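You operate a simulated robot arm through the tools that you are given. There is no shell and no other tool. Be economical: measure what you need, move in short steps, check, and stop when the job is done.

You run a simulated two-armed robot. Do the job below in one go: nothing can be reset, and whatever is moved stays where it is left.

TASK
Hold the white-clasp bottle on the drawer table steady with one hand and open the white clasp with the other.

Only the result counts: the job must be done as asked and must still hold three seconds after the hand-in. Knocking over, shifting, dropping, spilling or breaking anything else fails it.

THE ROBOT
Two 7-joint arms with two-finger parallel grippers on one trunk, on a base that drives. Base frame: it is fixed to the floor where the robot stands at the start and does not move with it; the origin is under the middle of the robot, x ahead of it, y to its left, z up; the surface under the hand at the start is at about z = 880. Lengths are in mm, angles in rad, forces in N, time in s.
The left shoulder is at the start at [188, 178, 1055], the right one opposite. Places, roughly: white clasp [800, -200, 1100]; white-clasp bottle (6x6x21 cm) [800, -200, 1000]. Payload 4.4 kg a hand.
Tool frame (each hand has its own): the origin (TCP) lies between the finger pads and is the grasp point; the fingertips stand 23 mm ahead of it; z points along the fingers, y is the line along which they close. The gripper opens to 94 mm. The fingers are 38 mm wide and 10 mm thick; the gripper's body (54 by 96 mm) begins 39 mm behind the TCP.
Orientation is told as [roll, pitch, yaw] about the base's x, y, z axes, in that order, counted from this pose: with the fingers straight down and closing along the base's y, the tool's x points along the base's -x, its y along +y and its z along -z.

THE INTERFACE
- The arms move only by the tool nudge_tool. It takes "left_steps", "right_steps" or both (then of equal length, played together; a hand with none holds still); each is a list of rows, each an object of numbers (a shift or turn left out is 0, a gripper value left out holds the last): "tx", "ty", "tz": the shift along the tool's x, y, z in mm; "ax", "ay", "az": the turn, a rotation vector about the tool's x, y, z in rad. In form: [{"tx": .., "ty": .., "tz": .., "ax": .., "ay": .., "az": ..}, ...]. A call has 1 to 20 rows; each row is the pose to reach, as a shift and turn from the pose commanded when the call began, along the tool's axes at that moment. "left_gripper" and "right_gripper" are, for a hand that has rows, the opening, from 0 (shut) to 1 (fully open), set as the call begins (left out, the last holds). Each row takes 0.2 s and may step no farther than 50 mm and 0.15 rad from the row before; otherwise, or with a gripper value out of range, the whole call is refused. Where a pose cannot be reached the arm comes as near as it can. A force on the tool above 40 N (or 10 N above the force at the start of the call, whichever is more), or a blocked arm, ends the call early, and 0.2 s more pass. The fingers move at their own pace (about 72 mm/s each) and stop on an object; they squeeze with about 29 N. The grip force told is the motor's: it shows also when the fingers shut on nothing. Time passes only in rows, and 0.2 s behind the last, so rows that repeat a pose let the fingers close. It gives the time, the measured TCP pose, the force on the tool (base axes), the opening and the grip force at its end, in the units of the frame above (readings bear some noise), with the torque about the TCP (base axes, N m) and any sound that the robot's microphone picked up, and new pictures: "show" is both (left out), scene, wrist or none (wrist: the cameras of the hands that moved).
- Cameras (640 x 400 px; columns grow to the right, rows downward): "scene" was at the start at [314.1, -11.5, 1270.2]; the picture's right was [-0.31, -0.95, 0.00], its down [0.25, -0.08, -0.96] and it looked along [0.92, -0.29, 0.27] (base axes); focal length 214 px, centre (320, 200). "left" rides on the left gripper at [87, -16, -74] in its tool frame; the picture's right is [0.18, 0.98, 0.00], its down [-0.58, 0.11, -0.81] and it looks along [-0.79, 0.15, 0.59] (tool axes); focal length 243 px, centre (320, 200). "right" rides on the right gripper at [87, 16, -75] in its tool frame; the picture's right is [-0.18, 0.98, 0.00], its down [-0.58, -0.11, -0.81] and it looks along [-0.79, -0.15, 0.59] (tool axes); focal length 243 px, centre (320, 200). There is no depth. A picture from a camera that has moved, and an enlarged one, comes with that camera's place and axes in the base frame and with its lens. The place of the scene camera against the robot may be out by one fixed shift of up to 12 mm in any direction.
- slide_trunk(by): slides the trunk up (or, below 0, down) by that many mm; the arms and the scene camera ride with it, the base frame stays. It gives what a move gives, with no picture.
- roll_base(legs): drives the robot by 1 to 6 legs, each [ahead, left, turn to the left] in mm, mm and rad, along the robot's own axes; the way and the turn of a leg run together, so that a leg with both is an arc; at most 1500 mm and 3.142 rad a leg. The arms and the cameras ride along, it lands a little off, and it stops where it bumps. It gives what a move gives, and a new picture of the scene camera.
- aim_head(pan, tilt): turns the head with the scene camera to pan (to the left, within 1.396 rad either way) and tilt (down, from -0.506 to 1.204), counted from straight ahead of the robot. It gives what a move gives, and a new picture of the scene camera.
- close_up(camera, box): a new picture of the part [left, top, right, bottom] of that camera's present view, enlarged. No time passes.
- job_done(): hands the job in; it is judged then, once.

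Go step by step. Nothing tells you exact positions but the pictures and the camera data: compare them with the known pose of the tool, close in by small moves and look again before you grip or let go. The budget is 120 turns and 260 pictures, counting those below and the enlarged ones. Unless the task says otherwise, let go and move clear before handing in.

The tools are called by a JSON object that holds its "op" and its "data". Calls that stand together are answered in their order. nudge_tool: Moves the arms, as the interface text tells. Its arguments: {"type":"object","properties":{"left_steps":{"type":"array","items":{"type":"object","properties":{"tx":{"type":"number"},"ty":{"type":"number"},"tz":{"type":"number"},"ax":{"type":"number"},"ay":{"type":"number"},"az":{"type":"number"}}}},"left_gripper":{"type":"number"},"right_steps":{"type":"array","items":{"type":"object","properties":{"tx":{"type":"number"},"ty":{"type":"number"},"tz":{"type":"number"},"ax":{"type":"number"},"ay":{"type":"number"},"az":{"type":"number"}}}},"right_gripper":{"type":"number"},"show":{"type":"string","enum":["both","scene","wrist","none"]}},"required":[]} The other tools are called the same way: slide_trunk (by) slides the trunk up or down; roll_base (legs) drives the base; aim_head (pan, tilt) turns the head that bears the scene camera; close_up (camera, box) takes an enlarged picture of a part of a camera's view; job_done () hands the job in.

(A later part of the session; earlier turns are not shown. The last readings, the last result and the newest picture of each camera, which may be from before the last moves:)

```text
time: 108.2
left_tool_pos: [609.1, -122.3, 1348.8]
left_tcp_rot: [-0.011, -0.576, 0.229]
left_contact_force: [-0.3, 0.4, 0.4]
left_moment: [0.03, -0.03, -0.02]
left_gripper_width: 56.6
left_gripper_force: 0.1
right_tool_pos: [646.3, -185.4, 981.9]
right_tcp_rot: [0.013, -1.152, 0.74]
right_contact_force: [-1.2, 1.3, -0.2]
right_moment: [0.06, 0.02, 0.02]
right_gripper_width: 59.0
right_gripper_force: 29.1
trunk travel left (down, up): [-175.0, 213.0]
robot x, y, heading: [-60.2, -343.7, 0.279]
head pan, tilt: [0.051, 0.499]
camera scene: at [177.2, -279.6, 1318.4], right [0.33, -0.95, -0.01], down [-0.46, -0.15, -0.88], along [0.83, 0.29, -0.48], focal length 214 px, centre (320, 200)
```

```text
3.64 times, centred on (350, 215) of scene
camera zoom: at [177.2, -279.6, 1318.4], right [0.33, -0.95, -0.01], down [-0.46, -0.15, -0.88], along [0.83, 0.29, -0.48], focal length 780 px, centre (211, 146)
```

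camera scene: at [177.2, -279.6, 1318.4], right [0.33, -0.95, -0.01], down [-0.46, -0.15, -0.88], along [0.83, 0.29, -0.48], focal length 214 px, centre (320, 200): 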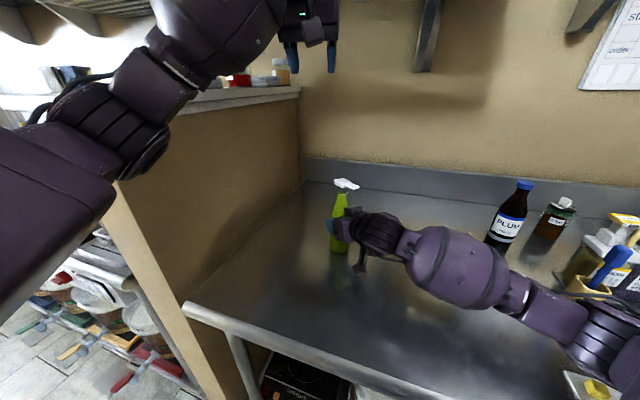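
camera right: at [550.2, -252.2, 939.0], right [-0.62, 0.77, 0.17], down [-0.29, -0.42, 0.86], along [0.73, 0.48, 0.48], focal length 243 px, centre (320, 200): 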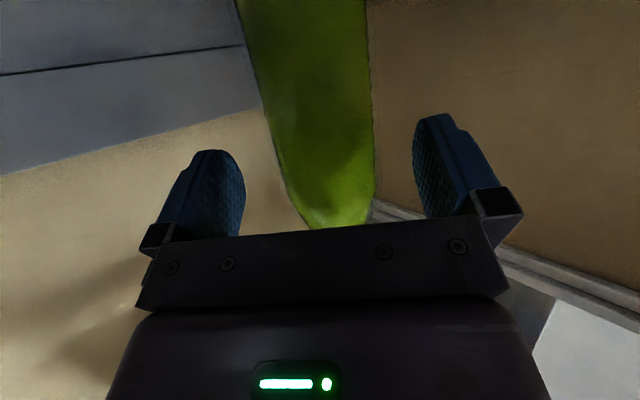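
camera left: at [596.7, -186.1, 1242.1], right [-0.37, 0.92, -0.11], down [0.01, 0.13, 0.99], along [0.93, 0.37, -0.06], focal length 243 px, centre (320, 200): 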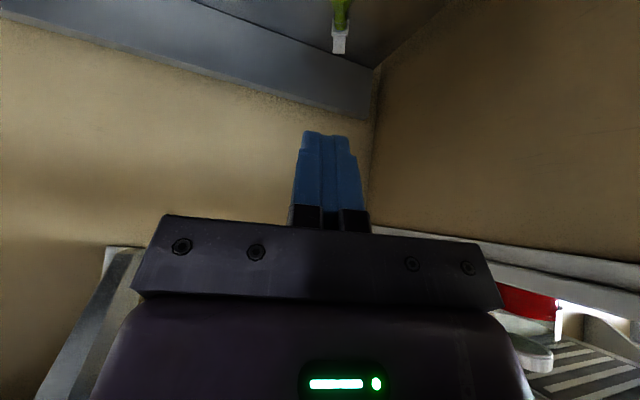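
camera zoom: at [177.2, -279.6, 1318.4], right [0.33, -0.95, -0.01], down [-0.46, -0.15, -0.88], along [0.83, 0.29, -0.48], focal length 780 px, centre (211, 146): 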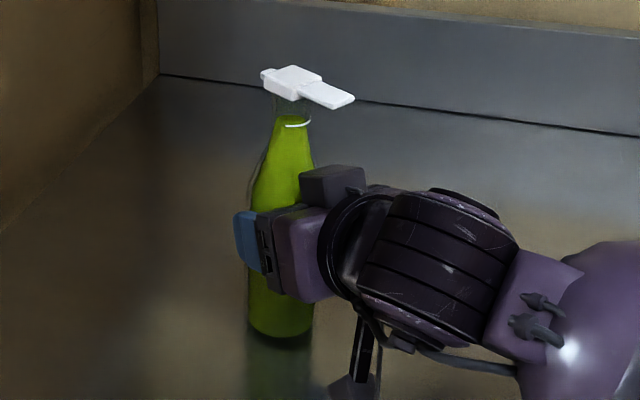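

Gripped at 59.0 mm with the elbow low. Now I level the left hand and bring it toward the lever.

{"op": "nudge_tool", "data": {"left_steps": [{"tx": 9, "ty": -13, "tz": 16, "ay": 0.115}, {"tx": 18, "ty": -25, "tz": 32, "ay": 0.23}, {"tx": 26, "ty": -38, "tz": 47, "ay": 0.345}, {"tx": 35, "ty": -50, "tz": 63, "ay": 0.46}, {"tx": 44, "ty": -63, "tz": 79, "ay": 0.576}], "show": "none"}}

{"op": "nudge_tool", "data": {"left_steps": [{"az": -0.14}, {"az": -0.28}, {"az": -0.42}, {"az": -0.56}, {"az": -0.7}, {"az": -0.84}, {"az": -0.98}]}}

```text
time: 109.4
left_tool_pos: [625.1, -164.3, 1270.2]
left_tcp_rot: [-0.017, -0.014, 0.238]
left_contact_force: [0.5, 0.1, 0.1]
left_moment: [0.03, 0.0, 0.0]
left_gripper_width: 56.4
left_gripper_force: 0.0
right_tool_pos: [643.5, -178.2, 985.2]
right_tcp_rot: [-0.009, -1.15, 0.76]
right_contact_force: [1.1, -0.8, -6.0]
right_moment: [-0.04, 0.05, -0.01]
right_gripper_width: 58.9
right_gripper_force: 29.7
trunk travel left (down, up): [-175.0, 213.0]
robot x, y, heading: [-60.8, -345.9, 0.284]
head pan, tilt: [0.051, 0.499]
```

```text
time: 111.0
left_tool_pos: [622.7, -164.1, 1269.3]
left_tcp_rot: [-0.023, 0.005, 1.222]
left_contact_force: [0.1, 0.8, -0.5]
left_moment: [0.0, 0.0, -0.05]
left_gripper_width: 56.5
left_gripper_force: 0.1
right_tool_pos: [642.3, -177.0, 984.1]
right_tcp_rot: [-0.012, -1.15, 0.763]
right_contact_force: [0.3, -0.8, -6.3]
right_moment: [-0.03, 0.03, -0.02]
right_gripper_width: 59.0
right_gripper_force: 28.8
trunk travel left (down, up): [-175.0, 213.0]
robot x, y, heading: [-61.5, -347.0, 0.284]
head pan, tilt: [0.051, 0.499]
camera scene: at [171.5, -269.6, 1319.3], right [0.33, -0.94, 0.0], down [-0.45, -0.16, -0.88], along [0.83, 0.29, -0.48], focal length 214 px, centre (320, 200)
camera left: at [607.6, -250.0, 1344.6], right [-0.99, 0.16, -0.02], down [0.08, 0.59, 0.8], along [0.14, 0.79, -0.6], focal length 243 px, centre (320, 200)
```

scene: 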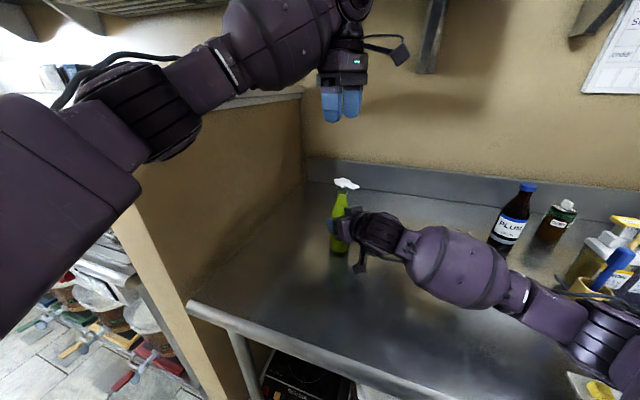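
left: 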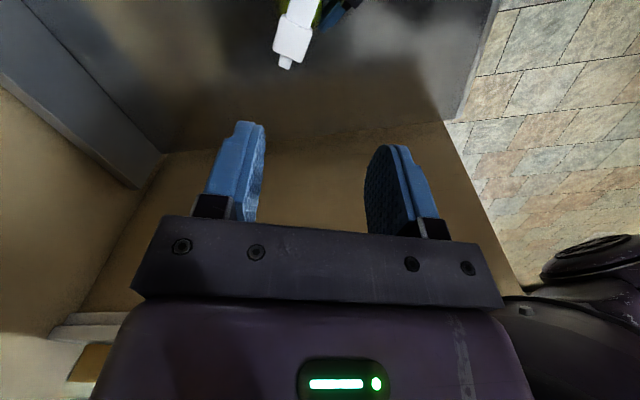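

Yaw 1.22 is reached and the clasp is visible at about (651, -167). I descend toward a spot over the lever.

{"op": "nudge_tool", "data": {"left_steps": [{"tx": 13, "ty": -9, "tz": 33}, {"tx": 26, "ty": -18, "tz": 67}, {"tx": 39, "ty": -27, "tz": 100}]}}

{"op": "close_up", "data": {"camera": "left", "box": [220, 20, 420, 170]}}

```text
time: 111.8
left_tool_pos: [638.1, -214.8, 1168.3]
left_tcp_rot: [-0.023, 0.007, 1.219]
left_contact_force: [-0.7, -0.1, 0.1]
left_moment: [-0.04, 0.02, 0.03]
left_gripper_width: 56.5
left_gripper_force: 0.1
right_tool_pos: [644.3, -177.1, 983.7]
right_tcp_rot: [-0.007, -1.149, 0.761]
right_contact_force: [0.0, -0.5, -5.4]
right_moment: [-0.04, 0.06, -0.04]
right_gripper_width: 58.8
right_gripper_force: 28.7
trunk travel left (down, up): [-175.0, 213.0]
robot x, y, heading: [-60.3, -344.8, 0.283]
head pan, tilt: [0.051, 0.499]
camera scene: at [172.7, -269.9, 1318.9], right [0.33, -0.94, 0.0], down [-0.45, -0.16, -0.88], along [0.83, 0.29, -0.48], focal length 214 px, centre (320, 200)
camera left: at [622.0, -299.4, 1243.3], right [-0.99, 0.16, -0.02], down [0.08, 0.59, 0.8], along [0.14, 0.79, -0.6], focal length 243 px, centre (320, 200)
```

scene: 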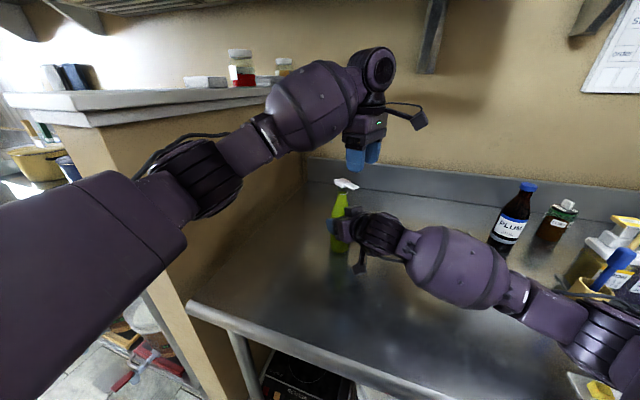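
left: 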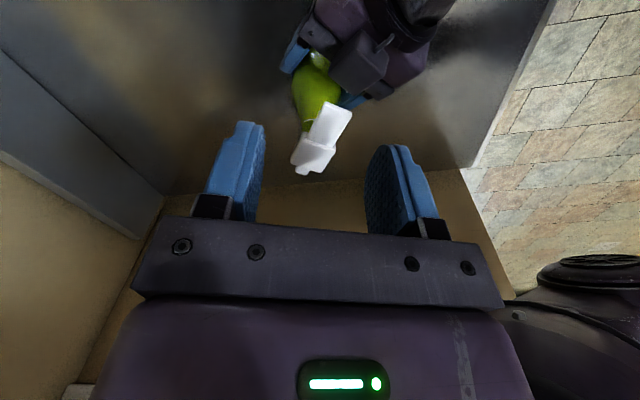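

```text
2.67 times, centred on (320, 95) of left
camera zoom: at [622.0, -299.4, 1243.3], right [-0.99, 0.16, -0.02], down [0.08, 0.59, 0.8], along [0.14, 0.79, -0.6], focal length 647 px, centre (320, 480)
```

zoom: 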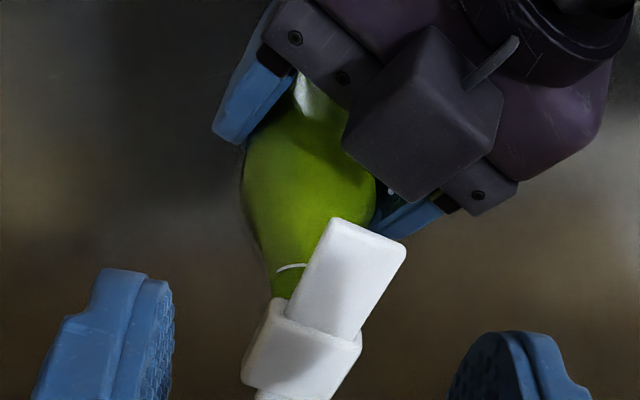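

The lever is at tip (627, -206), root (642, -181), with a needed tool yaw of about 1.05. I adjust and check again.

{"op": "nudge_tool", "data": {"left_steps": [{"tx": -6, "ty": 5, "tz": 9, "az": 0.085}, {"tx": -13, "ty": 11, "tz": 18, "az": 0.17}], "show": "none"}}

{"op": "close_up", "data": {"camera": "left", "box": [200, 30, 440, 230]}}

```text
time: 112.4
left_tool_pos: [631.9, -196.3, 1153.4]
left_tcp_rot: [-0.023, 0.003, 1.048]
left_contact_force: [0.1, 0.7, -0.2]
left_moment: [0.0, 0.02, 0.04]
left_gripper_width: 56.6
left_gripper_force: 0.1
right_tool_pos: [643.1, -176.2, 984.6]
right_tcp_rot: [-0.009, -1.15, 0.763]
right_contact_force: [0.7, -0.1, -6.9]
right_moment: [-0.06, 0.11, 0.01]
right_gripper_width: 58.6
right_gripper_force: 29.3
trunk travel left (down, up): [-175.0, 213.0]
robot x, y, heading: [-61.9, -346.5, 0.278]
head pan, tilt: [0.051, 0.499]
```

```text
2.00 times, centred on (320, 130) of left
camera zoom: at [600.8, -278.3, 1226.5], right [-0.94, 0.33, -0.02], down [0.18, 0.57, 0.8], along [0.28, 0.75, -0.6], focal length 485 px, centre (320, 340)
```

zoom: 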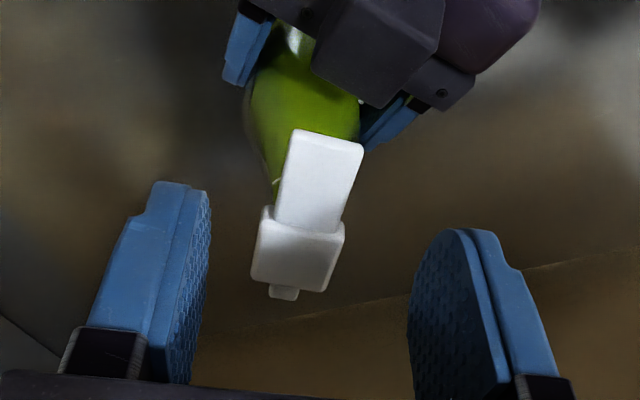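

Aligned to within 2 mm. I lower 50 mm so the fingers flank the lever.

{"op": "nudge_tool", "data": {"left_steps": [{"ty": -1, "tz": 20}, {"ty": -2, "tz": 40}, {"ty": -2, "tz": 51}], "show": "none"}}

{"op": "close_up", "data": {"camera": "left", "box": [200, 60, 440, 240]}}

{"op": "close_up", "data": {"camera": "scene", "box": [300, 140, 410, 220]}}

```text
time: 113.2
left_tool_pos: [634.5, -198.3, 1099.5]
left_tcp_rot: [-0.024, 0.002, 1.049]
left_contact_force: [-0.1, -0.1, 0.1]
left_moment: [-0.03, 0.0, 0.0]
left_gripper_width: 56.3
left_gripper_force: 0.0
right_tool_pos: [642.5, -177.4, 984.5]
right_tcp_rot: [-0.011, -1.151, 0.762]
right_contact_force: [-0.5, 0.2, -6.3]
right_moment: [-0.07, 0.04, 0.0]
right_gripper_width: 58.8
right_gripper_force: 28.6
trunk travel left (down, up): [-175.0, 213.0]
robot x, y, heading: [-60.4, -348.3, 0.286]
head pan, tilt: [0.051, 0.499]
```

```text
2.22 times, centred on (320, 150) of left
camera zoom: at [603.7, -280.2, 1175.4], right [-0.94, 0.33, -0.02], down [0.18, 0.57, 0.8], along [0.28, 0.75, -0.6], focal length 539 px, centre (320, 311)
```

zoom: 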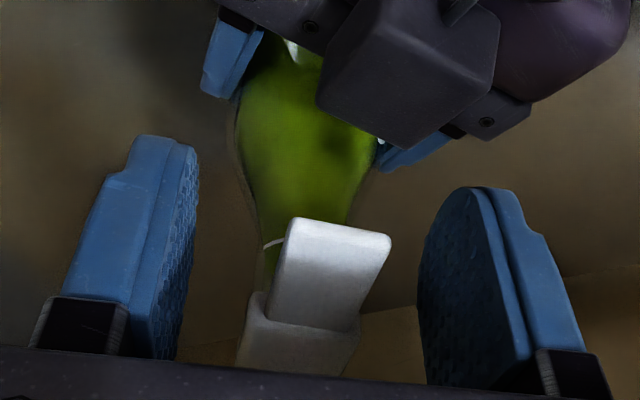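

```text
5.00 times, centred on (355, 180) of scene
camera zoom: at [171.6, -269.6, 1319.3], right [0.33, -0.94, 0.0], down [-0.45, -0.16, -0.88], along [0.83, 0.29, -0.48], focal length 1072 px, centre (145, 300)
```

zoom: 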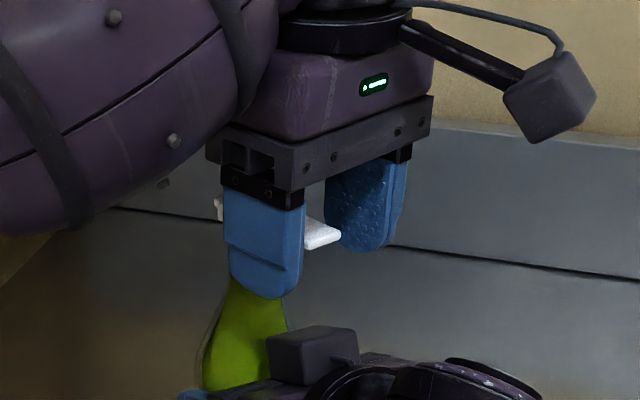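

Good. I raise 6 mm and close on the lever.

{"op": "nudge_tool", "data": {"left_steps": [{"tz": -6}, {"tz": -6}, {"tz": -6}, {"tz": -6}], "left_gripper": 0, "show": "none"}}

{"op": "close_up", "data": {"camera": "left", "box": [200, 60, 440, 240]}}

```text
time: 114.2
left_tool_pos: [634.2, -198.2, 1107.5]
left_tcp_rot: [-0.024, 0.001, 1.048]
left_contact_force: [-8.4, 3.1, 0.0]
left_moment: [-0.09, 0.27, -0.61]
left_gripper_width: 22.3
left_gripper_force: 29.2
right_tool_pos: [642.2, -178.2, 985.4]
right_tcp_rot: [-0.01, -1.15, 0.763]
right_contact_force: [7.9, -3.0, -2.0]
right_moment: [0.35, 0.76, 0.8]
right_gripper_width: 59.0
right_gripper_force: 29.0
trunk travel left (down, up): [-175.0, 213.0]
robot x, y, heading: [-64.1, -348.6, 0.282]
head pan, tilt: [0.051, 0.499]
```

```text
2.22 times, centred on (320, 150) of left
camera zoom: at [603.3, -279.7, 1181.2], right [-0.94, 0.33, -0.02], down [0.18, 0.57, 0.8], along [0.28, 0.75, -0.6], focal length 539 px, centre (320, 311)
```

zoom: 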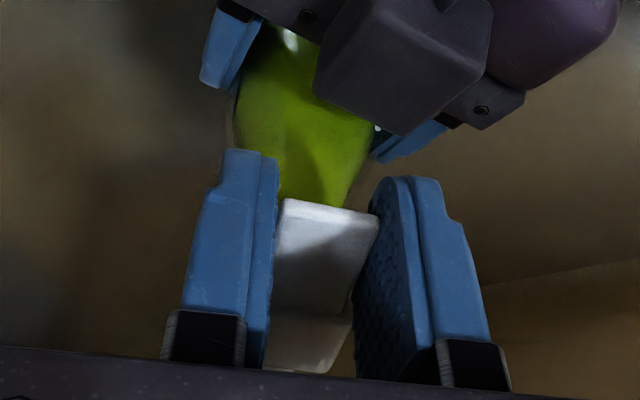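

The lever is gripped (22.3 mm). I lift along the hinge arc, turning the hand with the lever, to about 0.45 rad.

{"op": "nudge_tool", "data": {"left_steps": [{"tx": -1.3, "tz": -4.2, "ay": 0.075}, {"tx": -2.9, "tz": -8.2, "ay": 0.15}, {"tx": -4.8, "tz": -12.1, "ay": 0.225}, {"tx": -6.9, "tz": -15.9, "ay": 0.3}, {"tx": -9.4, "tz": -19.5, "ay": 0.375}, {"tx": -12.1, "tz": -22.9, "ay": 0.45}], "show": "none"}}

{"op": "close_up", "data": {"camera": "scene", "box": [300, 130, 410, 250]}}

{"op": "close_up", "data": {"camera": "left", "box": [200, 60, 440, 240]}}

```text
time: 115.6
left_tool_pos: [639.5, -187.0, 1130.3]
left_tcp_rot: [-0.027, 0.452, 1.037]
left_contact_force: [6.1, 3.9, 1.2]
left_moment: [0.09, -0.54, -0.64]
left_gripper_width: 21.3
left_gripper_force: 28.6
right_tool_pos: [640.8, -176.7, 983.2]
right_tcp_rot: [-0.008, -1.148, 0.763]
right_contact_force: [-6.9, -3.4, -7.5]
right_moment: [0.37, -0.34, 0.6]
right_gripper_width: 59.5
right_gripper_force: 29.3
trunk travel left (down, up): [-175.0, 213.0]
robot x, y, heading: [-59.2, -349.5, 0.285]
head pan, tilt: [0.051, 0.499]
```

```text
3.33 times, centred on (355, 190) of scene
camera zoom: at [171.5, -269.6, 1319.3], right [0.33, -0.94, 0.0], down [-0.45, -0.16, -0.88], along [0.83, 0.29, -0.48], focal length 715 px, centre (203, 233)
```

zoom: 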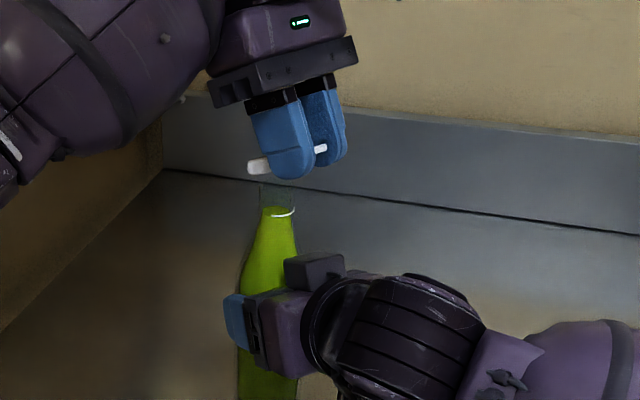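

```text
2.22 times, centred on (320, 150) of left
camera zoom: at [628.6, -232.1, 1235.2], right [-0.94, 0.35, 0.06], down [0.33, 0.82, 0.47], along [0.12, 0.46, -0.88], focal length 539 px, centre (320, 311)
```

zoom: 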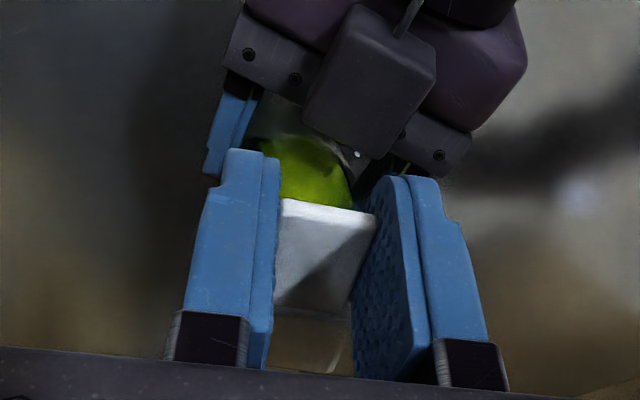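

The lid turns with the hand and the forces are small. The same arc again takes it to 0.9 rad.

{"op": "nudge_tool", "data": {"left_steps": [{"tx": -1.3, "tz": -4.2, "ay": 0.075}, {"tx": -2.9, "tz": -8.2, "ay": 0.15}, {"tx": -4.8, "tz": -12.1, "ay": 0.225}, {"tx": -6.9, "tz": -15.9, "ay": 0.3}, {"tx": -9.4, "tz": -19.5, "ay": 0.375}, {"tx": -12.1, "tz": -22.9, "ay": 0.45}], "show": "none"}}

{"op": "close_up", "data": {"camera": "scene", "box": [300, 130, 410, 250]}}

{"op": "close_up", "data": {"camera": "left", "box": [200, 60, 440, 240]}}

```text
time: 117.0
left_tool_pos: [650.7, -168.4, 1146.2]
left_tcp_rot: [-0.04, 0.902, 1.018]
left_contact_force: [5.6, 2.8, 14.5]
left_moment: [0.3, -0.65, -0.29]
left_gripper_width: 21.4
left_gripper_force: 29.4
right_tool_pos: [644.3, -177.8, 984.6]
right_tcp_rot: [-0.01, -1.149, 0.762]
right_contact_force: [-6.4, -1.5, -19.4]
right_moment: [-0.09, 0.03, 0.29]
right_gripper_width: 58.9
right_gripper_force: 29.1
trunk travel left (down, up): [-175.0, 213.0]
robot x, y, heading: [-59.0, -342.3, 0.285]
head pan, tilt: [0.051, 0.499]
```

```text
3.33 times, centred on (355, 190) of scene
camera zoom: at [171.6, -269.6, 1319.3], right [0.33, -0.94, 0.0], down [-0.45, -0.16, -0.88], along [0.83, 0.29, -0.48], focal length 715 px, centre (203, 233)
```

zoom: 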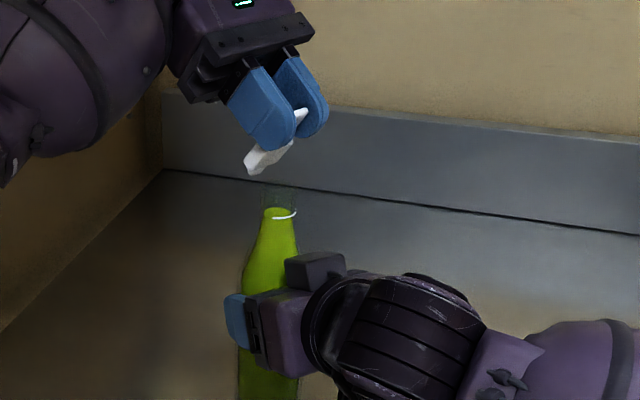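

```text
2.22 times, centred on (320, 150) of left
camera zoom: at [663.9, -170.8, 1260.2], right [-0.91, 0.39, 0.12], down [0.4, 0.92, 0.04], along [-0.09, 0.08, -0.99], focal length 539 px, centre (320, 311)
```

zoom: 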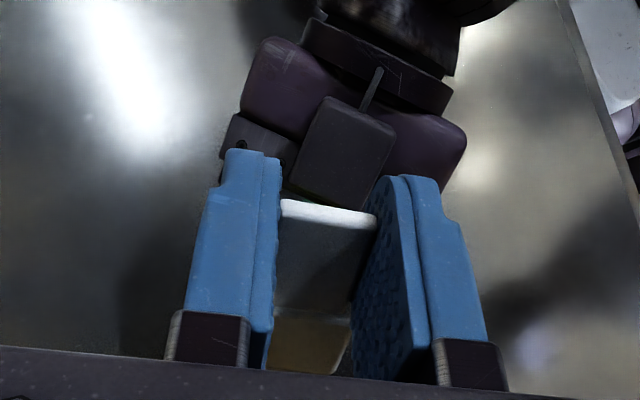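

Wonderful: the lid is at about 52° and off the mouth. The force suggests the arc is slightly too tight, so I continue with a bit more radius to about 1.35 rad.

{"op": "nudge_tool", "data": {"left_steps": [{"tx": 0.5, "tz": -4.2, "ay": 0.075}, {"tx": -0.5, "tz": -8.2, "ay": 0.15}, {"tx": -2, "tz": -12.1, "ay": 0.225}, {"tx": -4, "tz": -15.9, "ay": 0.3}, {"tx": -6.3, "tz": -19.5, "ay": 0.375}, {"tx": -9, "tz": -22.9, "ay": 0.45}], "show": "none"}}

{"op": "close_up", "data": {"camera": "scene", "box": [300, 130, 410, 250]}}

{"op": "close_up", "data": {"camera": "left", "box": [200, 60, 440, 240]}}

```text
time: 118.4
left_tool_pos: [656.6, -143.2, 1148.7]
left_tcp_rot: [-0.185, 1.349, 0.871]
left_contact_force: [7.7, -8.5, 29.4]
left_moment: [-0.75, -0.63, 0.16]
left_gripper_width: 21.4
left_gripper_force: 29.1
left hand out of reach, approached as far as the arm can: row 6
right_tool_pos: [639.3, -175.1, 986.9]
right_tcp_rot: [-0.017, -1.15, 0.774]
right_contact_force: [-2.2, 13.7, -16.6]
right_moment: [-1.35, -0.48, 0.27]
right_gripper_width: 59.7
right_gripper_force: 28.7
trunk travel left (down, up): [-175.0, 213.0]
robot x, y, heading: [-63.9, -348.2, 0.283]
head pan, tilt: [0.051, 0.499]
```

```text
3.33 times, centred on (355, 190) of scene
camera zoom: at [168.9, -269.6, 1320.7], right [0.33, -0.94, 0.0], down [-0.45, -0.16, -0.88], along [0.83, 0.29, -0.48], focal length 715 px, centre (203, 233)
```

zoom: 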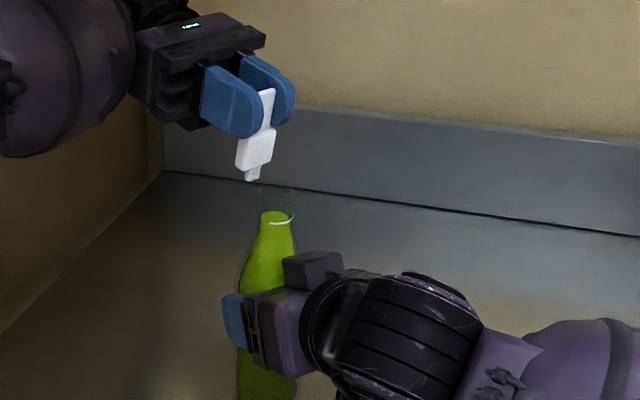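

```text
2.22 times, centred on (320, 150) of left
camera zoom: at [693.9, -102.0, 1250.4], right [-0.88, 0.46, 0.14], down [0.37, 0.84, -0.4], along [-0.3, -0.3, -0.91], focal length 539 px, centre (320, 311)
```

zoom: 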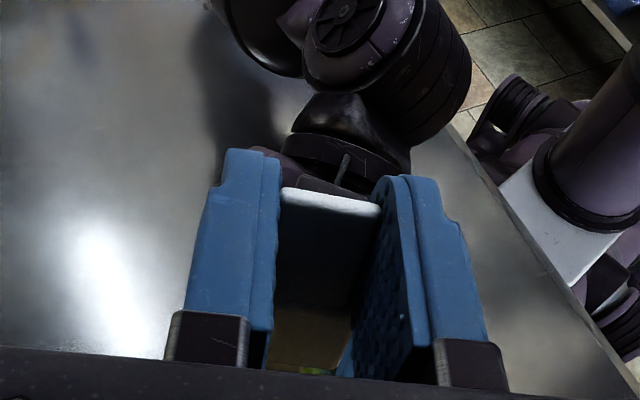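

The lid is nearly vertical. I draw it a little further past vertical, small steps along the finger axis, slightly up to relieve the force.

{"op": "nudge_tool", "data": {"left_steps": [{"tx": 1.5, "tz": -3}, {"tx": 1.5, "tz": -7}, {"tx": 1, "tz": -11}, {"tx": 0.5, "tz": -15}], "show": "none"}}

{"op": "close_up", "data": {"camera": "scene", "box": [300, 130, 410, 250]}}

```text
time: 118.8
left_tool_pos: [657.0, -144.0, 1150.0]
left_tcp_rot: [-0.183, 1.35, 0.872]
left_contact_force: [6.0, -0.9, 9.9]
left_moment: [0.08, -0.08, 0.0]
left_gripper_width: 20.8
left_gripper_force: 29.4
left hand out of reach, approached as far as the arm can: row 1
right_tool_pos: [639.1, -176.5, 986.4]
right_tcp_rot: [-0.014, -1.153, 0.773]
right_contact_force: [-2.3, 0.1, 6.5]
right_moment: [-0.61, -0.6, 0.21]
right_gripper_width: 59.8
right_gripper_force: 28.9
trunk travel left (down, up): [-175.0, 213.0]
robot x, y, heading: [-60.5, -348.4, 0.282]
head pan, tilt: [0.051, 0.499]
stopped in row 1 (left hand): the force on the tool passed its limit at 45 N (the readings are from after the stop); the commanded pose is now the measured one
```

```text
3.33 times, centred on (355, 190) of scene
camera zoom: at [169.9, -270.6, 1320.0], right [0.33, -0.94, 0.0], down [-0.45, -0.16, -0.88], along [0.83, 0.29, -0.48], focal length 715 px, centre (203, 233)
```

zoom: 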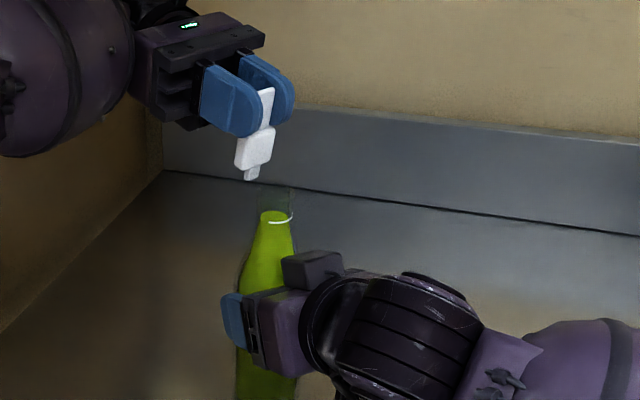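

The left arm is at its limit, so I move the bottle instead: the right hand carries it 24 mm away from the lid's hinge side while the left holds the lever.

{"op": "nudge_tool", "data": {"right_steps": [{"tx": 2, "ty": -1.3, "tz": -4.2}, {"tx": 4, "ty": -2.7, "tz": -8.5}, {"tx": 5.6, "ty": -4, "tz": -12.7}, {"tx": 7.5, "ty": -5.4, "tz": -17}, {"tx": 9.4, "ty": -6.7, "tz": -21.2}], "show": "none"}}

{"op": "close_up", "data": {"camera": "scene", "box": [300, 130, 410, 250]}}

```text
time: 120.0
left_tool_pos: [657.3, -142.9, 1146.4]
left_tcp_rot: [-0.177, 1.35, 0.878]
left_contact_force: [3.4, -16.9, 11.2]
left_moment: [-1.17, -0.35, 0.04]
left_gripper_width: 20.9
left_gripper_force: 28.9
right_tool_pos: [625.8, -195.9, 984.4]
right_tcp_rot: [-0.01, -1.149, 0.768]
right_contact_force: [-2.7, 23.9, 6.8]
right_moment: [-0.73, -0.34, 0.7]
right_gripper_width: 61.0
right_gripper_force: 28.9
trunk travel left (down, up): [-175.0, 213.0]
robot x, y, heading: [-63.0, -350.5, 0.285]
head pan, tilt: [0.051, 0.499]
```

```text
3.33 times, centred on (355, 190) of scene
camera zoom: at [169.6, -269.3, 1319.8], right [0.33, -0.94, 0.0], down [-0.45, -0.16, -0.88], along [0.83, 0.29, -0.48], focal length 715 px, centre (203, 233)
```

zoom: 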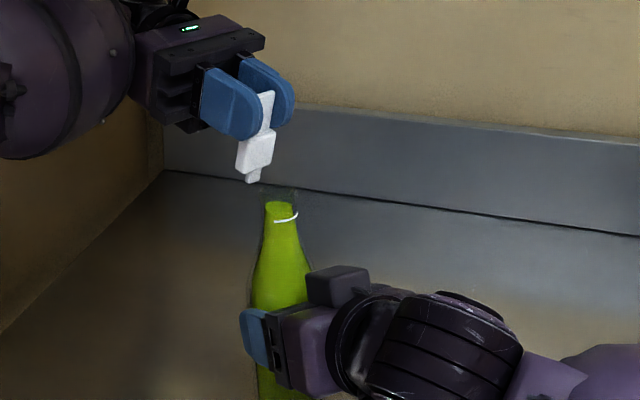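

The pads keep the lid from turning further and only tip the bottle. I move the bottle back upright, then let go of the lever and see whether the lid stays. If not, I'll flip it over with the closed fingers as a bar.

{"op": "nudge_tool", "data": {"right_steps": [{"tx": -3, "ty": 2, "tz": 7}, {"tx": -6, "ty": 4.5, "tz": 14}, {"tx": -9, "ty": 6.7, "tz": 20}], "show": "none"}}

{"op": "nudge_tool", "data": {"left_steps": [{}, {}], "left_gripper": 0.35, "show": "none"}}

{"op": "close_up", "data": {"camera": "scene", "box": [300, 130, 410, 250]}}

```text
time: 120.8
left_tool_pos: [657.2, -142.4, 1149.0]
left_tcp_rot: [-0.176, 1.349, 0.882]
left_contact_force: [14.6, 10.0, 25.2]
left_moment: [0.55, -0.63, 0.34]
left_gripper_width: 21.1
left_gripper_force: 29.1
right_tool_pos: [639.6, -179.0, 982.1]
right_tcp_rot: [-0.012, -1.142, 0.765]
right_contact_force: [-15.9, -16.1, -7.5]
right_moment: [-0.4, -0.67, 0.07]
right_gripper_width: 60.6
right_gripper_force: 28.7
trunk travel left (down, up): [-175.0, 213.0]
robot x, y, heading: [-59.4, -348.3, 0.279]
head pan, tilt: [0.051, 0.499]
```

```text
time: 121.4
left_tool_pos: [658.2, -143.4, 1148.7]
left_tcp_rot: [-0.169, 1.351, 0.882]
left_contact_force: [-0.4, -2.5, 28.0]
left_moment: [0.18, 0.42, -0.02]
left_gripper_width: 32.0
left_gripper_force: 0.1
right_tool_pos: [639.3, -176.9, 982.3]
right_tcp_rot: [-0.01, -1.147, 0.766]
right_contact_force: [5.8, 3.8, -13.3]
right_moment: [-1.05, -0.21, -0.15]
right_gripper_width: 61.1
right_gripper_force: 29.0
trunk travel left (down, up): [-175.0, 213.0]
robot x, y, heading: [-61.9, -345.8, 0.283]
head pan, tilt: [0.051, 0.499]
```

```text
3.33 times, centred on (355, 190) of scene
camera zoom: at [170.4, -269.7, 1319.6], right [0.33, -0.94, 0.0], down [-0.45, -0.16, -0.88], along [0.83, 0.29, -0.48], focal length 715 px, centre (203, 233)
```

zoom: 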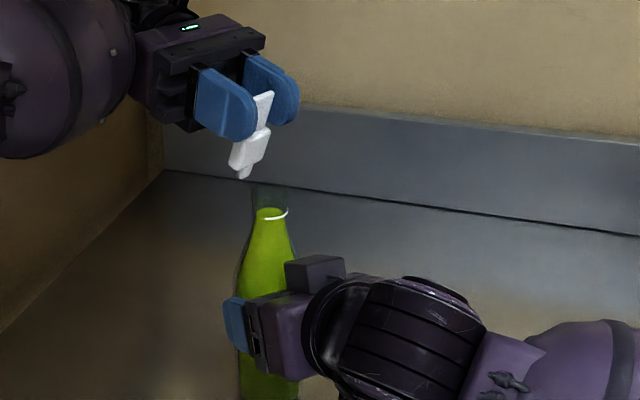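

Opened, and the lid still stands at about 70°, but a finger edge presses on the cap. I lift the left hand 20 mm and see if the lid stays by itself.

{"op": "nudge_tool", "data": {"left_steps": [{"tx": 5}, {"tx": 12}, {"tx": 20}], "show": "none"}}

{"op": "close_up", "data": {"camera": "scene", "box": [300, 130, 410, 250]}}

```text
time: 122.2
left_tool_pos: [655.5, -145.6, 1164.9]
left_tcp_rot: [-0.158, 1.353, 0.895]
left_contact_force: [1.9, -1.1, -0.3]
left_moment: [0.01, -0.04, 0.01]
left_gripper_width: 33.7
left_gripper_force: 0.8
right_tool_pos: [638.5, -175.8, 984.0]
right_tcp_rot: [-0.007, -1.151, 0.767]
right_contact_force: [-2.1, -1.1, -0.1]
right_moment: [-0.31, -0.12, 0.03]
right_gripper_width: 58.9
right_gripper_force: 29.2
trunk travel left (down, up): [-175.0, 213.0]
robot x, y, heading: [-61.5, -346.4, 0.279]
head pan, tilt: [0.051, 0.499]
```

```text
3.33 times, centred on (355, 190) of scene
camera zoom: at [170.9, -269.5, 1319.4], right [0.33, -0.94, 0.0], down [-0.45, -0.16, -0.88], along [0.83, 0.29, -0.48], focal length 715 px, centre (203, 233)
```

zoom: 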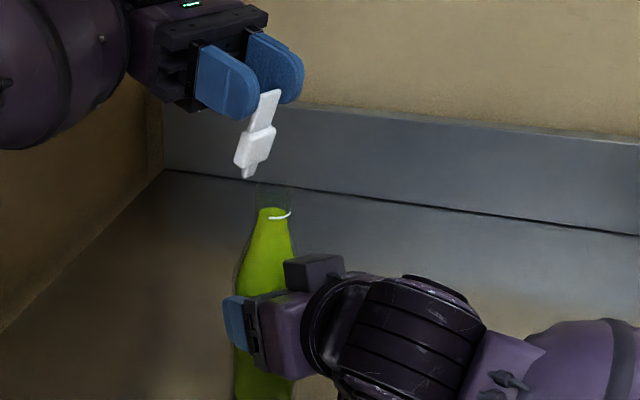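

The forces are gone and the lid stays up. I lift the left hand another 40 mm to be fully clear.

{"op": "nudge_tool", "data": {"left_steps": [{"tx": 15}, {"tx": 30}, {"tx": 45}, {"tx": 45}, {"tx": 45}], "show": "none"}}

{"op": "close_up", "data": {"camera": "scene", "box": [300, 130, 410, 250]}}

{"op": "close_up", "data": {"camera": "left", "box": [0, 0, 640, 400]}}

```text
time: 123.4
left_tool_pos: [648.7, -153.9, 1209.3]
left_tcp_rot: [-0.165, 1.351, 0.888]
left_contact_force: [0.1, -0.4, -0.7]
left_moment: [-0.02, -0.03, 0.0]
left_gripper_width: 33.0
left_gripper_force: 0.0
right_tool_pos: [639.4, -176.9, 982.9]
right_tcp_rot: [-0.008, -1.149, 0.766]
right_contact_force: [0.1, 1.2, 3.1]
right_moment: [0.14, 0.13, -0.01]
right_gripper_width: 59.2
right_gripper_force: 28.6
trunk travel left (down, up): [-175.0, 213.0]
robot x, y, heading: [-61.4, -344.6, 0.284]
head pan, tilt: [0.051, 0.499]
```

```text
3.33 times, centred on (355, 190) of scene
camera zoom: at [170.7, -269.6, 1319.6], right [0.33, -0.94, 0.0], down [-0.45, -0.16, -0.88], along [0.83, 0.29, -0.48], focal length 715 px, centre (203, 233)
```

zoom: 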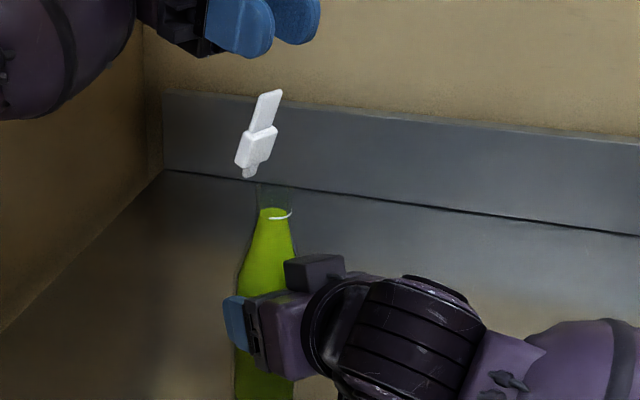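

```text
1.00 times, centred on (320, 200) of left (not enlarged: the box is as wide or as high as the picture)
camera zoom: at [687.1, -113.0, 1310.8], right [-0.88, 0.46, 0.14], down [0.37, 0.84, -0.4], along [-0.3, -0.3, -0.91], focal length 243 px, centre (320, 200)
```

zoom: 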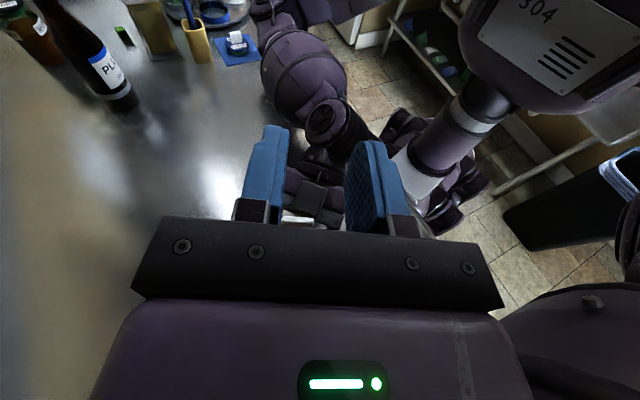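

The lid stays open at about 65-70° on its own. To be sure, I will push it past vertical: I level the left hand above, close the fingers, then push from the lever's underside.

{"op": "nudge_tool", "data": {"left_steps": [{"tx": 4, "ay": -0.13}, {"tx": 8, "ay": -0.26}, {"tx": 12, "ay": -0.39}, {"tx": 16, "ay": -0.52}, {"tx": 20, "ay": -0.65}, {"tx": 25, "ay": -0.78}, {"tx": 30, "ay": -0.91}, {"tx": 35, "ay": -1.04}, {"tx": 40, "ay": -1.17}, {"tx": 40, "ay": -1.3}], "left_gripper": 0}}

```text
time: 125.6
left_tool_pos: [643.5, -160.0, 1248.9]
left_tcp_rot: [-0.037, 0.054, 1.05]
left_contact_force: [-0.4, -0.3, 0.2]
left_moment: [0.01, 0.02, 0.0]
left_gripper_width: 0.1
left_gripper_force: 29.2
right_tool_pos: [639.3, -176.9, 983.5]
right_tcp_rot: [-0.007, -1.148, 0.767]
right_contact_force: [0.0, 1.7, 5.6]
right_moment: [0.13, 0.22, 0.06]
right_gripper_width: 59.0
right_gripper_force: 29.0
trunk travel left (down, up): [-175.0, 213.0]
robot x, y, heading: [-58.3, -346.6, 0.28]
head pan, tilt: [0.051, 0.499]
camera scene: at [170.6, -269.7, 1319.6], right [0.33, -0.94, 0.0], down [-0.45, -0.16, -0.88], along [0.83, 0.29, -0.48], focal length 214 px, centre (320, 200)
camera left: at [613.9, -238.0, 1328.4], right [-0.94, 0.33, -0.03], down [0.19, 0.61, 0.77], along [0.27, 0.72, -0.64], focal length 243 px, centre (320, 200)
```

scene: 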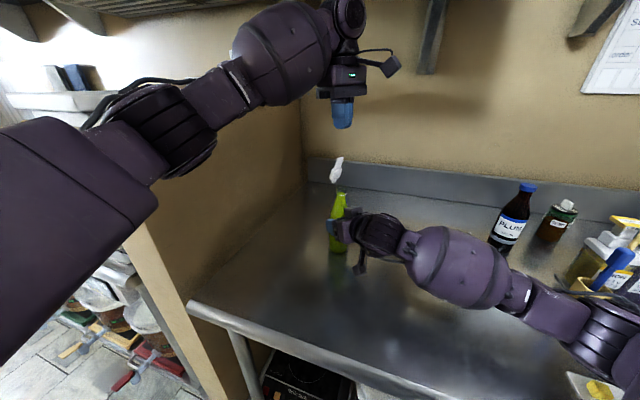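
left: 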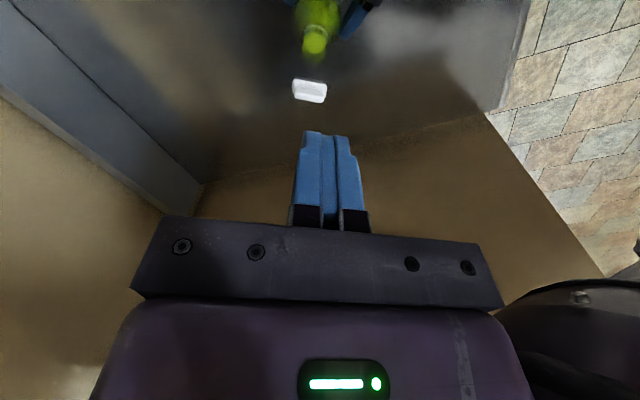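

The lever end is at about (655, -161, 1150). I move behind it (lever side) and down to z = 1148.

{"op": "nudge_tool", "data": {"left_steps": [{"tx": 25, "ty": -5}, {"tx": 50, "ty": -11}, {"tx": 50, "ty": -11, "tz": 40}, {"tx": 50, "ty": -11, "tz": 80}, {"tx": 50, "ty": -11, "tz": 101}]}}

{"op": "close_up", "data": {"camera": "scene", "box": [300, 130, 410, 250]}}

```text
time: 126.8
left_tool_pos: [628.5, -214.9, 1151.5]
left_tcp_rot: [-0.037, 0.054, 1.048]
left_contact_force: [0.8, 0.0, 0.1]
left_moment: [0.0, 0.01, 0.0]
left_gripper_width: 0.0
left_gripper_force: 29.1
right_tool_pos: [639.0, -177.1, 983.7]
right_tcp_rot: [-0.007, -1.15, 0.766]
right_contact_force: [0.4, 0.2, 3.0]
right_moment: [0.17, 0.11, -0.01]
right_gripper_width: 59.4
right_gripper_force: 28.8
trunk travel left (down, up): [-175.0, 213.0]
robot x, y, heading: [-61.5, -348.3, 0.282]
head pan, tilt: [0.051, 0.499]
camera scene: at [170.9, -269.8, 1319.5], right [0.33, -0.94, 0.0], down [-0.45, -0.16, -0.88], along [0.83, 0.29, -0.48], focal length 214 px, centre (320, 200)
camera left: at [599.2, -292.4, 1230.6], right [-0.94, 0.33, -0.03], down [0.19, 0.61, 0.77], along [0.27, 0.72, -0.64], focal length 243 px, centre (320, 200)
```

scene: 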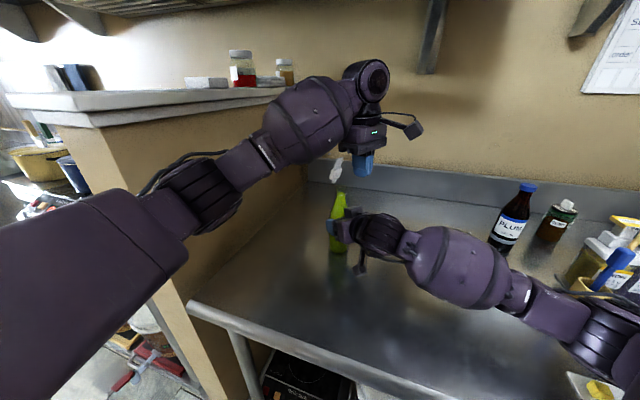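
left: 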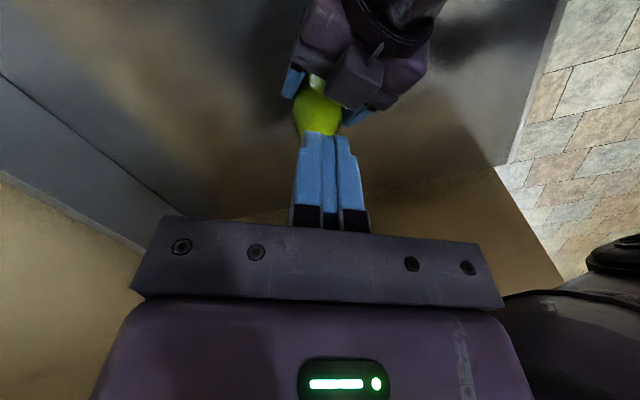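

```text
3.33 times, centred on (355, 190) of scene
camera zoom: at [170.9, -269.8, 1319.5], right [0.33, -0.94, 0.0], down [-0.45, -0.16, -0.88], along [0.83, 0.29, -0.48], focal length 715 px, centre (203, 233)
```

zoom: 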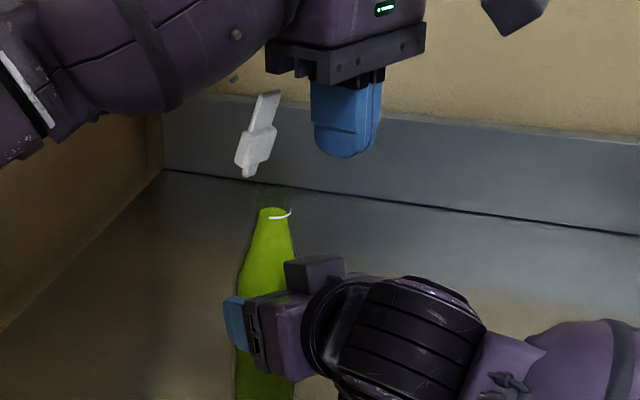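

The closed fingers are behind the lid. I push forward 50 mm in small steps.

{"op": "nudge_tool", "data": {"left_steps": [{"tx": -10, "ty": 3}, {"tx": -20, "ty": 3}, {"tx": -28, "ty": 3}, {"tx": -34, "ty": 3}, {"tx": -40, "ty": 3}, {"tx": -45, "ty": 3}, {"tx": -50, "ty": 3}], "show": "none"}}

{"op": "close_up", "data": {"camera": "scene", "box": [300, 130, 410, 250]}}

```text
time: 128.4
left_tool_pos: [652.3, -169.8, 1147.9]
left_tcp_rot: [-0.033, 0.054, 1.049]
left_contact_force: [0.3, 0.1, 0.2]
left_moment: [-0.03, -0.02, -0.02]
left_gripper_width: 0.0
left_gripper_force: 28.8
right_tool_pos: [639.2, -177.0, 983.5]
right_tcp_rot: [-0.008, -1.148, 0.766]
right_contact_force: [-1.2, -1.5, 0.2]
right_moment: [0.05, 0.24, 0.03]
right_gripper_width: 59.1
right_gripper_force: 28.7
trunk travel left (down, up): [-175.0, 213.0]
robot x, y, heading: [-58.0, -344.5, 0.284]
head pan, tilt: [0.051, 0.499]
```

```text
3.33 times, centred on (355, 190) of scene
camera zoom: at [170.9, -269.7, 1319.5], right [0.33, -0.94, 0.0], down [-0.45, -0.16, -0.88], along [0.83, 0.29, -0.48], focal length 715 px, centre (203, 233)
```

zoom: 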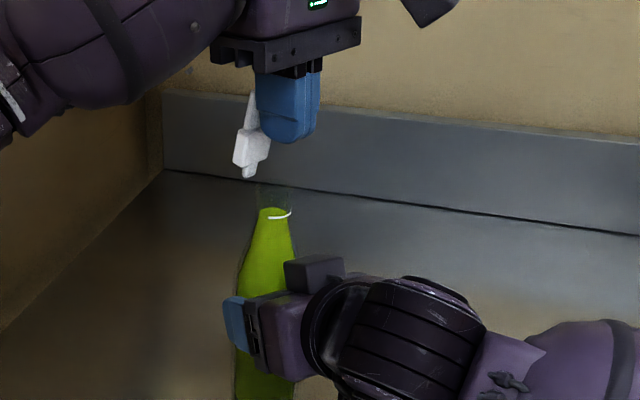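

The push has begun and the lid is at about 80°. I carry on another 45 mm.

{"op": "nudge_tool", "data": {"left_steps": [{"tx": -6}, {"tx": -12}, {"tx": -18}, {"tx": -24}, {"tx": -30}, {"tx": -36}, {"tx": -42, "tz": 3}], "show": "none"}}

{"op": "close_up", "data": {"camera": "scene", "box": [300, 130, 410, 250]}}

```text
time: 130.0
left_tool_pos: [672.5, -133.7, 1143.2]
left_tcp_rot: [-0.036, 0.055, 1.048]
left_contact_force: [-0.1, -0.4, 0.5]
left_moment: [0.02, 0.0, 0.0]
left_gripper_width: 0.0
left_gripper_force: 29.1
right_tool_pos: [639.3, -177.1, 983.4]
right_tcp_rot: [-0.007, -1.147, 0.767]
right_contact_force: [-1.6, 0.6, -1.4]
right_moment: [0.06, 0.23, 0.1]
right_gripper_width: 59.2
right_gripper_force: 29.0
trunk travel left (down, up): [-175.0, 213.0]
robot x, y, heading: [-61.9, -345.8, 0.286]
head pan, tilt: [0.051, 0.499]
```

```text
3.33 times, centred on (355, 190) of scene
camera zoom: at [171.0, -269.6, 1319.4], right [0.33, -0.94, 0.0], down [-0.45, -0.16, -0.88], along [0.83, 0.29, -0.48], focal length 715 px, centre (203, 233)
```

zoom: 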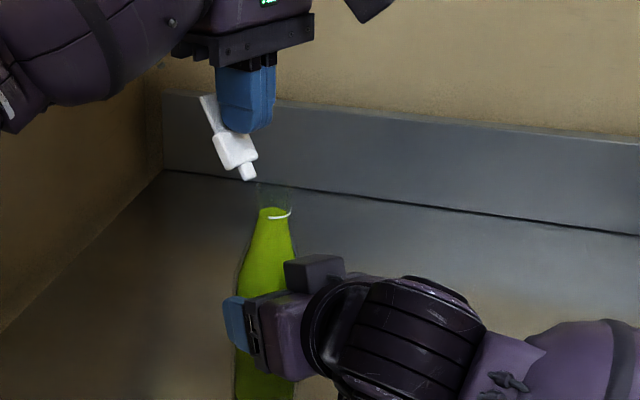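

The lid is now well past vertical, about 110°. A last 15 mm, then I withdraw the left hand straight up and back.

{"op": "nudge_tool", "data": {"left_steps": [{"tx": -8}, {"tx": -15}, {"tx": -15}, {"tx": -10, "tz": -30}, {"tx": 0, "tz": -70}, {"tx": 10, "tz": -110}, {"tx": 30, "tz": -120}, {"tx": 60, "tz": -120}]}}

{"op": "close_up", "data": {"camera": "scene", "box": [300, 130, 410, 270]}}

```text
time: 131.8
left_tool_pos: [641.7, -179.5, 1265.4]
left_tcp_rot: [-0.035, 0.053, 1.049]
left_contact_force: [0.4, 0.3, -0.3]
left_moment: [0.02, 0.03, -0.04]
left_gripper_width: 0.0
left_gripper_force: 28.9
right_tool_pos: [639.4, -178.2, 983.7]
right_tcp_rot: [-0.007, -1.149, 0.766]
right_contact_force: [-1.0, -2.9, 1.0]
right_moment: [-0.1, 0.17, 0.06]
right_gripper_width: 59.4
right_gripper_force: 29.2
trunk travel left (down, up): [-175.0, 213.0]
robot x, y, heading: [-60.9, -346.9, 0.283]
head pan, tilt: [0.051, 0.499]
camera scene: at [171.0, -270.0, 1319.5], right [0.33, -0.94, 0.0], down [-0.45, -0.16, -0.88], along [0.83, 0.29, -0.48], focal length 214 px, centre (320, 200)
camera left: at [612.4, -257.4, 1344.1], right [-0.94, 0.33, -0.02], down [0.19, 0.61, 0.77], along [0.27, 0.72, -0.64], focal length 243 px, centre (320, 200)
```

scene: 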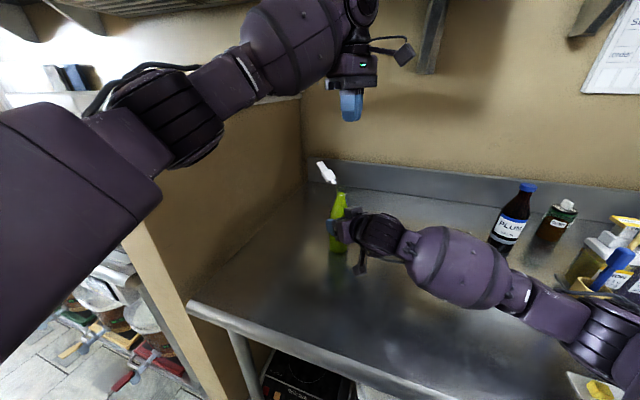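
left: 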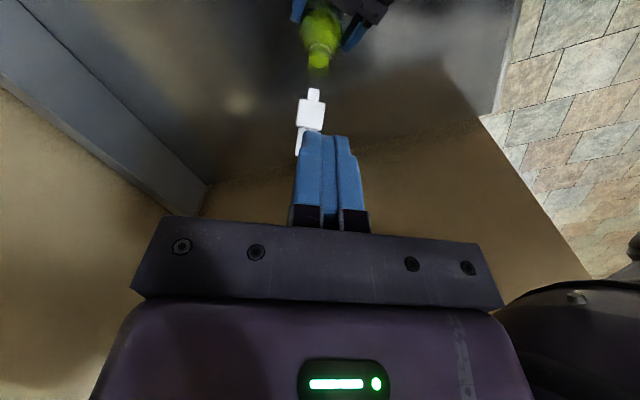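

```text
2.86 times, centred on (355, 200) of scene
camera zoom: at [171.0, -270.0, 1319.5], right [0.33, -0.94, 0.0], down [-0.45, -0.16, -0.88], along [0.83, 0.29, -0.48], focal length 613 px, centre (220, 200)
```

zoom: 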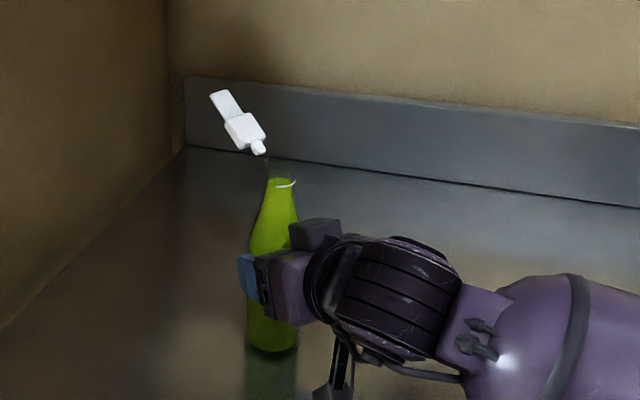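

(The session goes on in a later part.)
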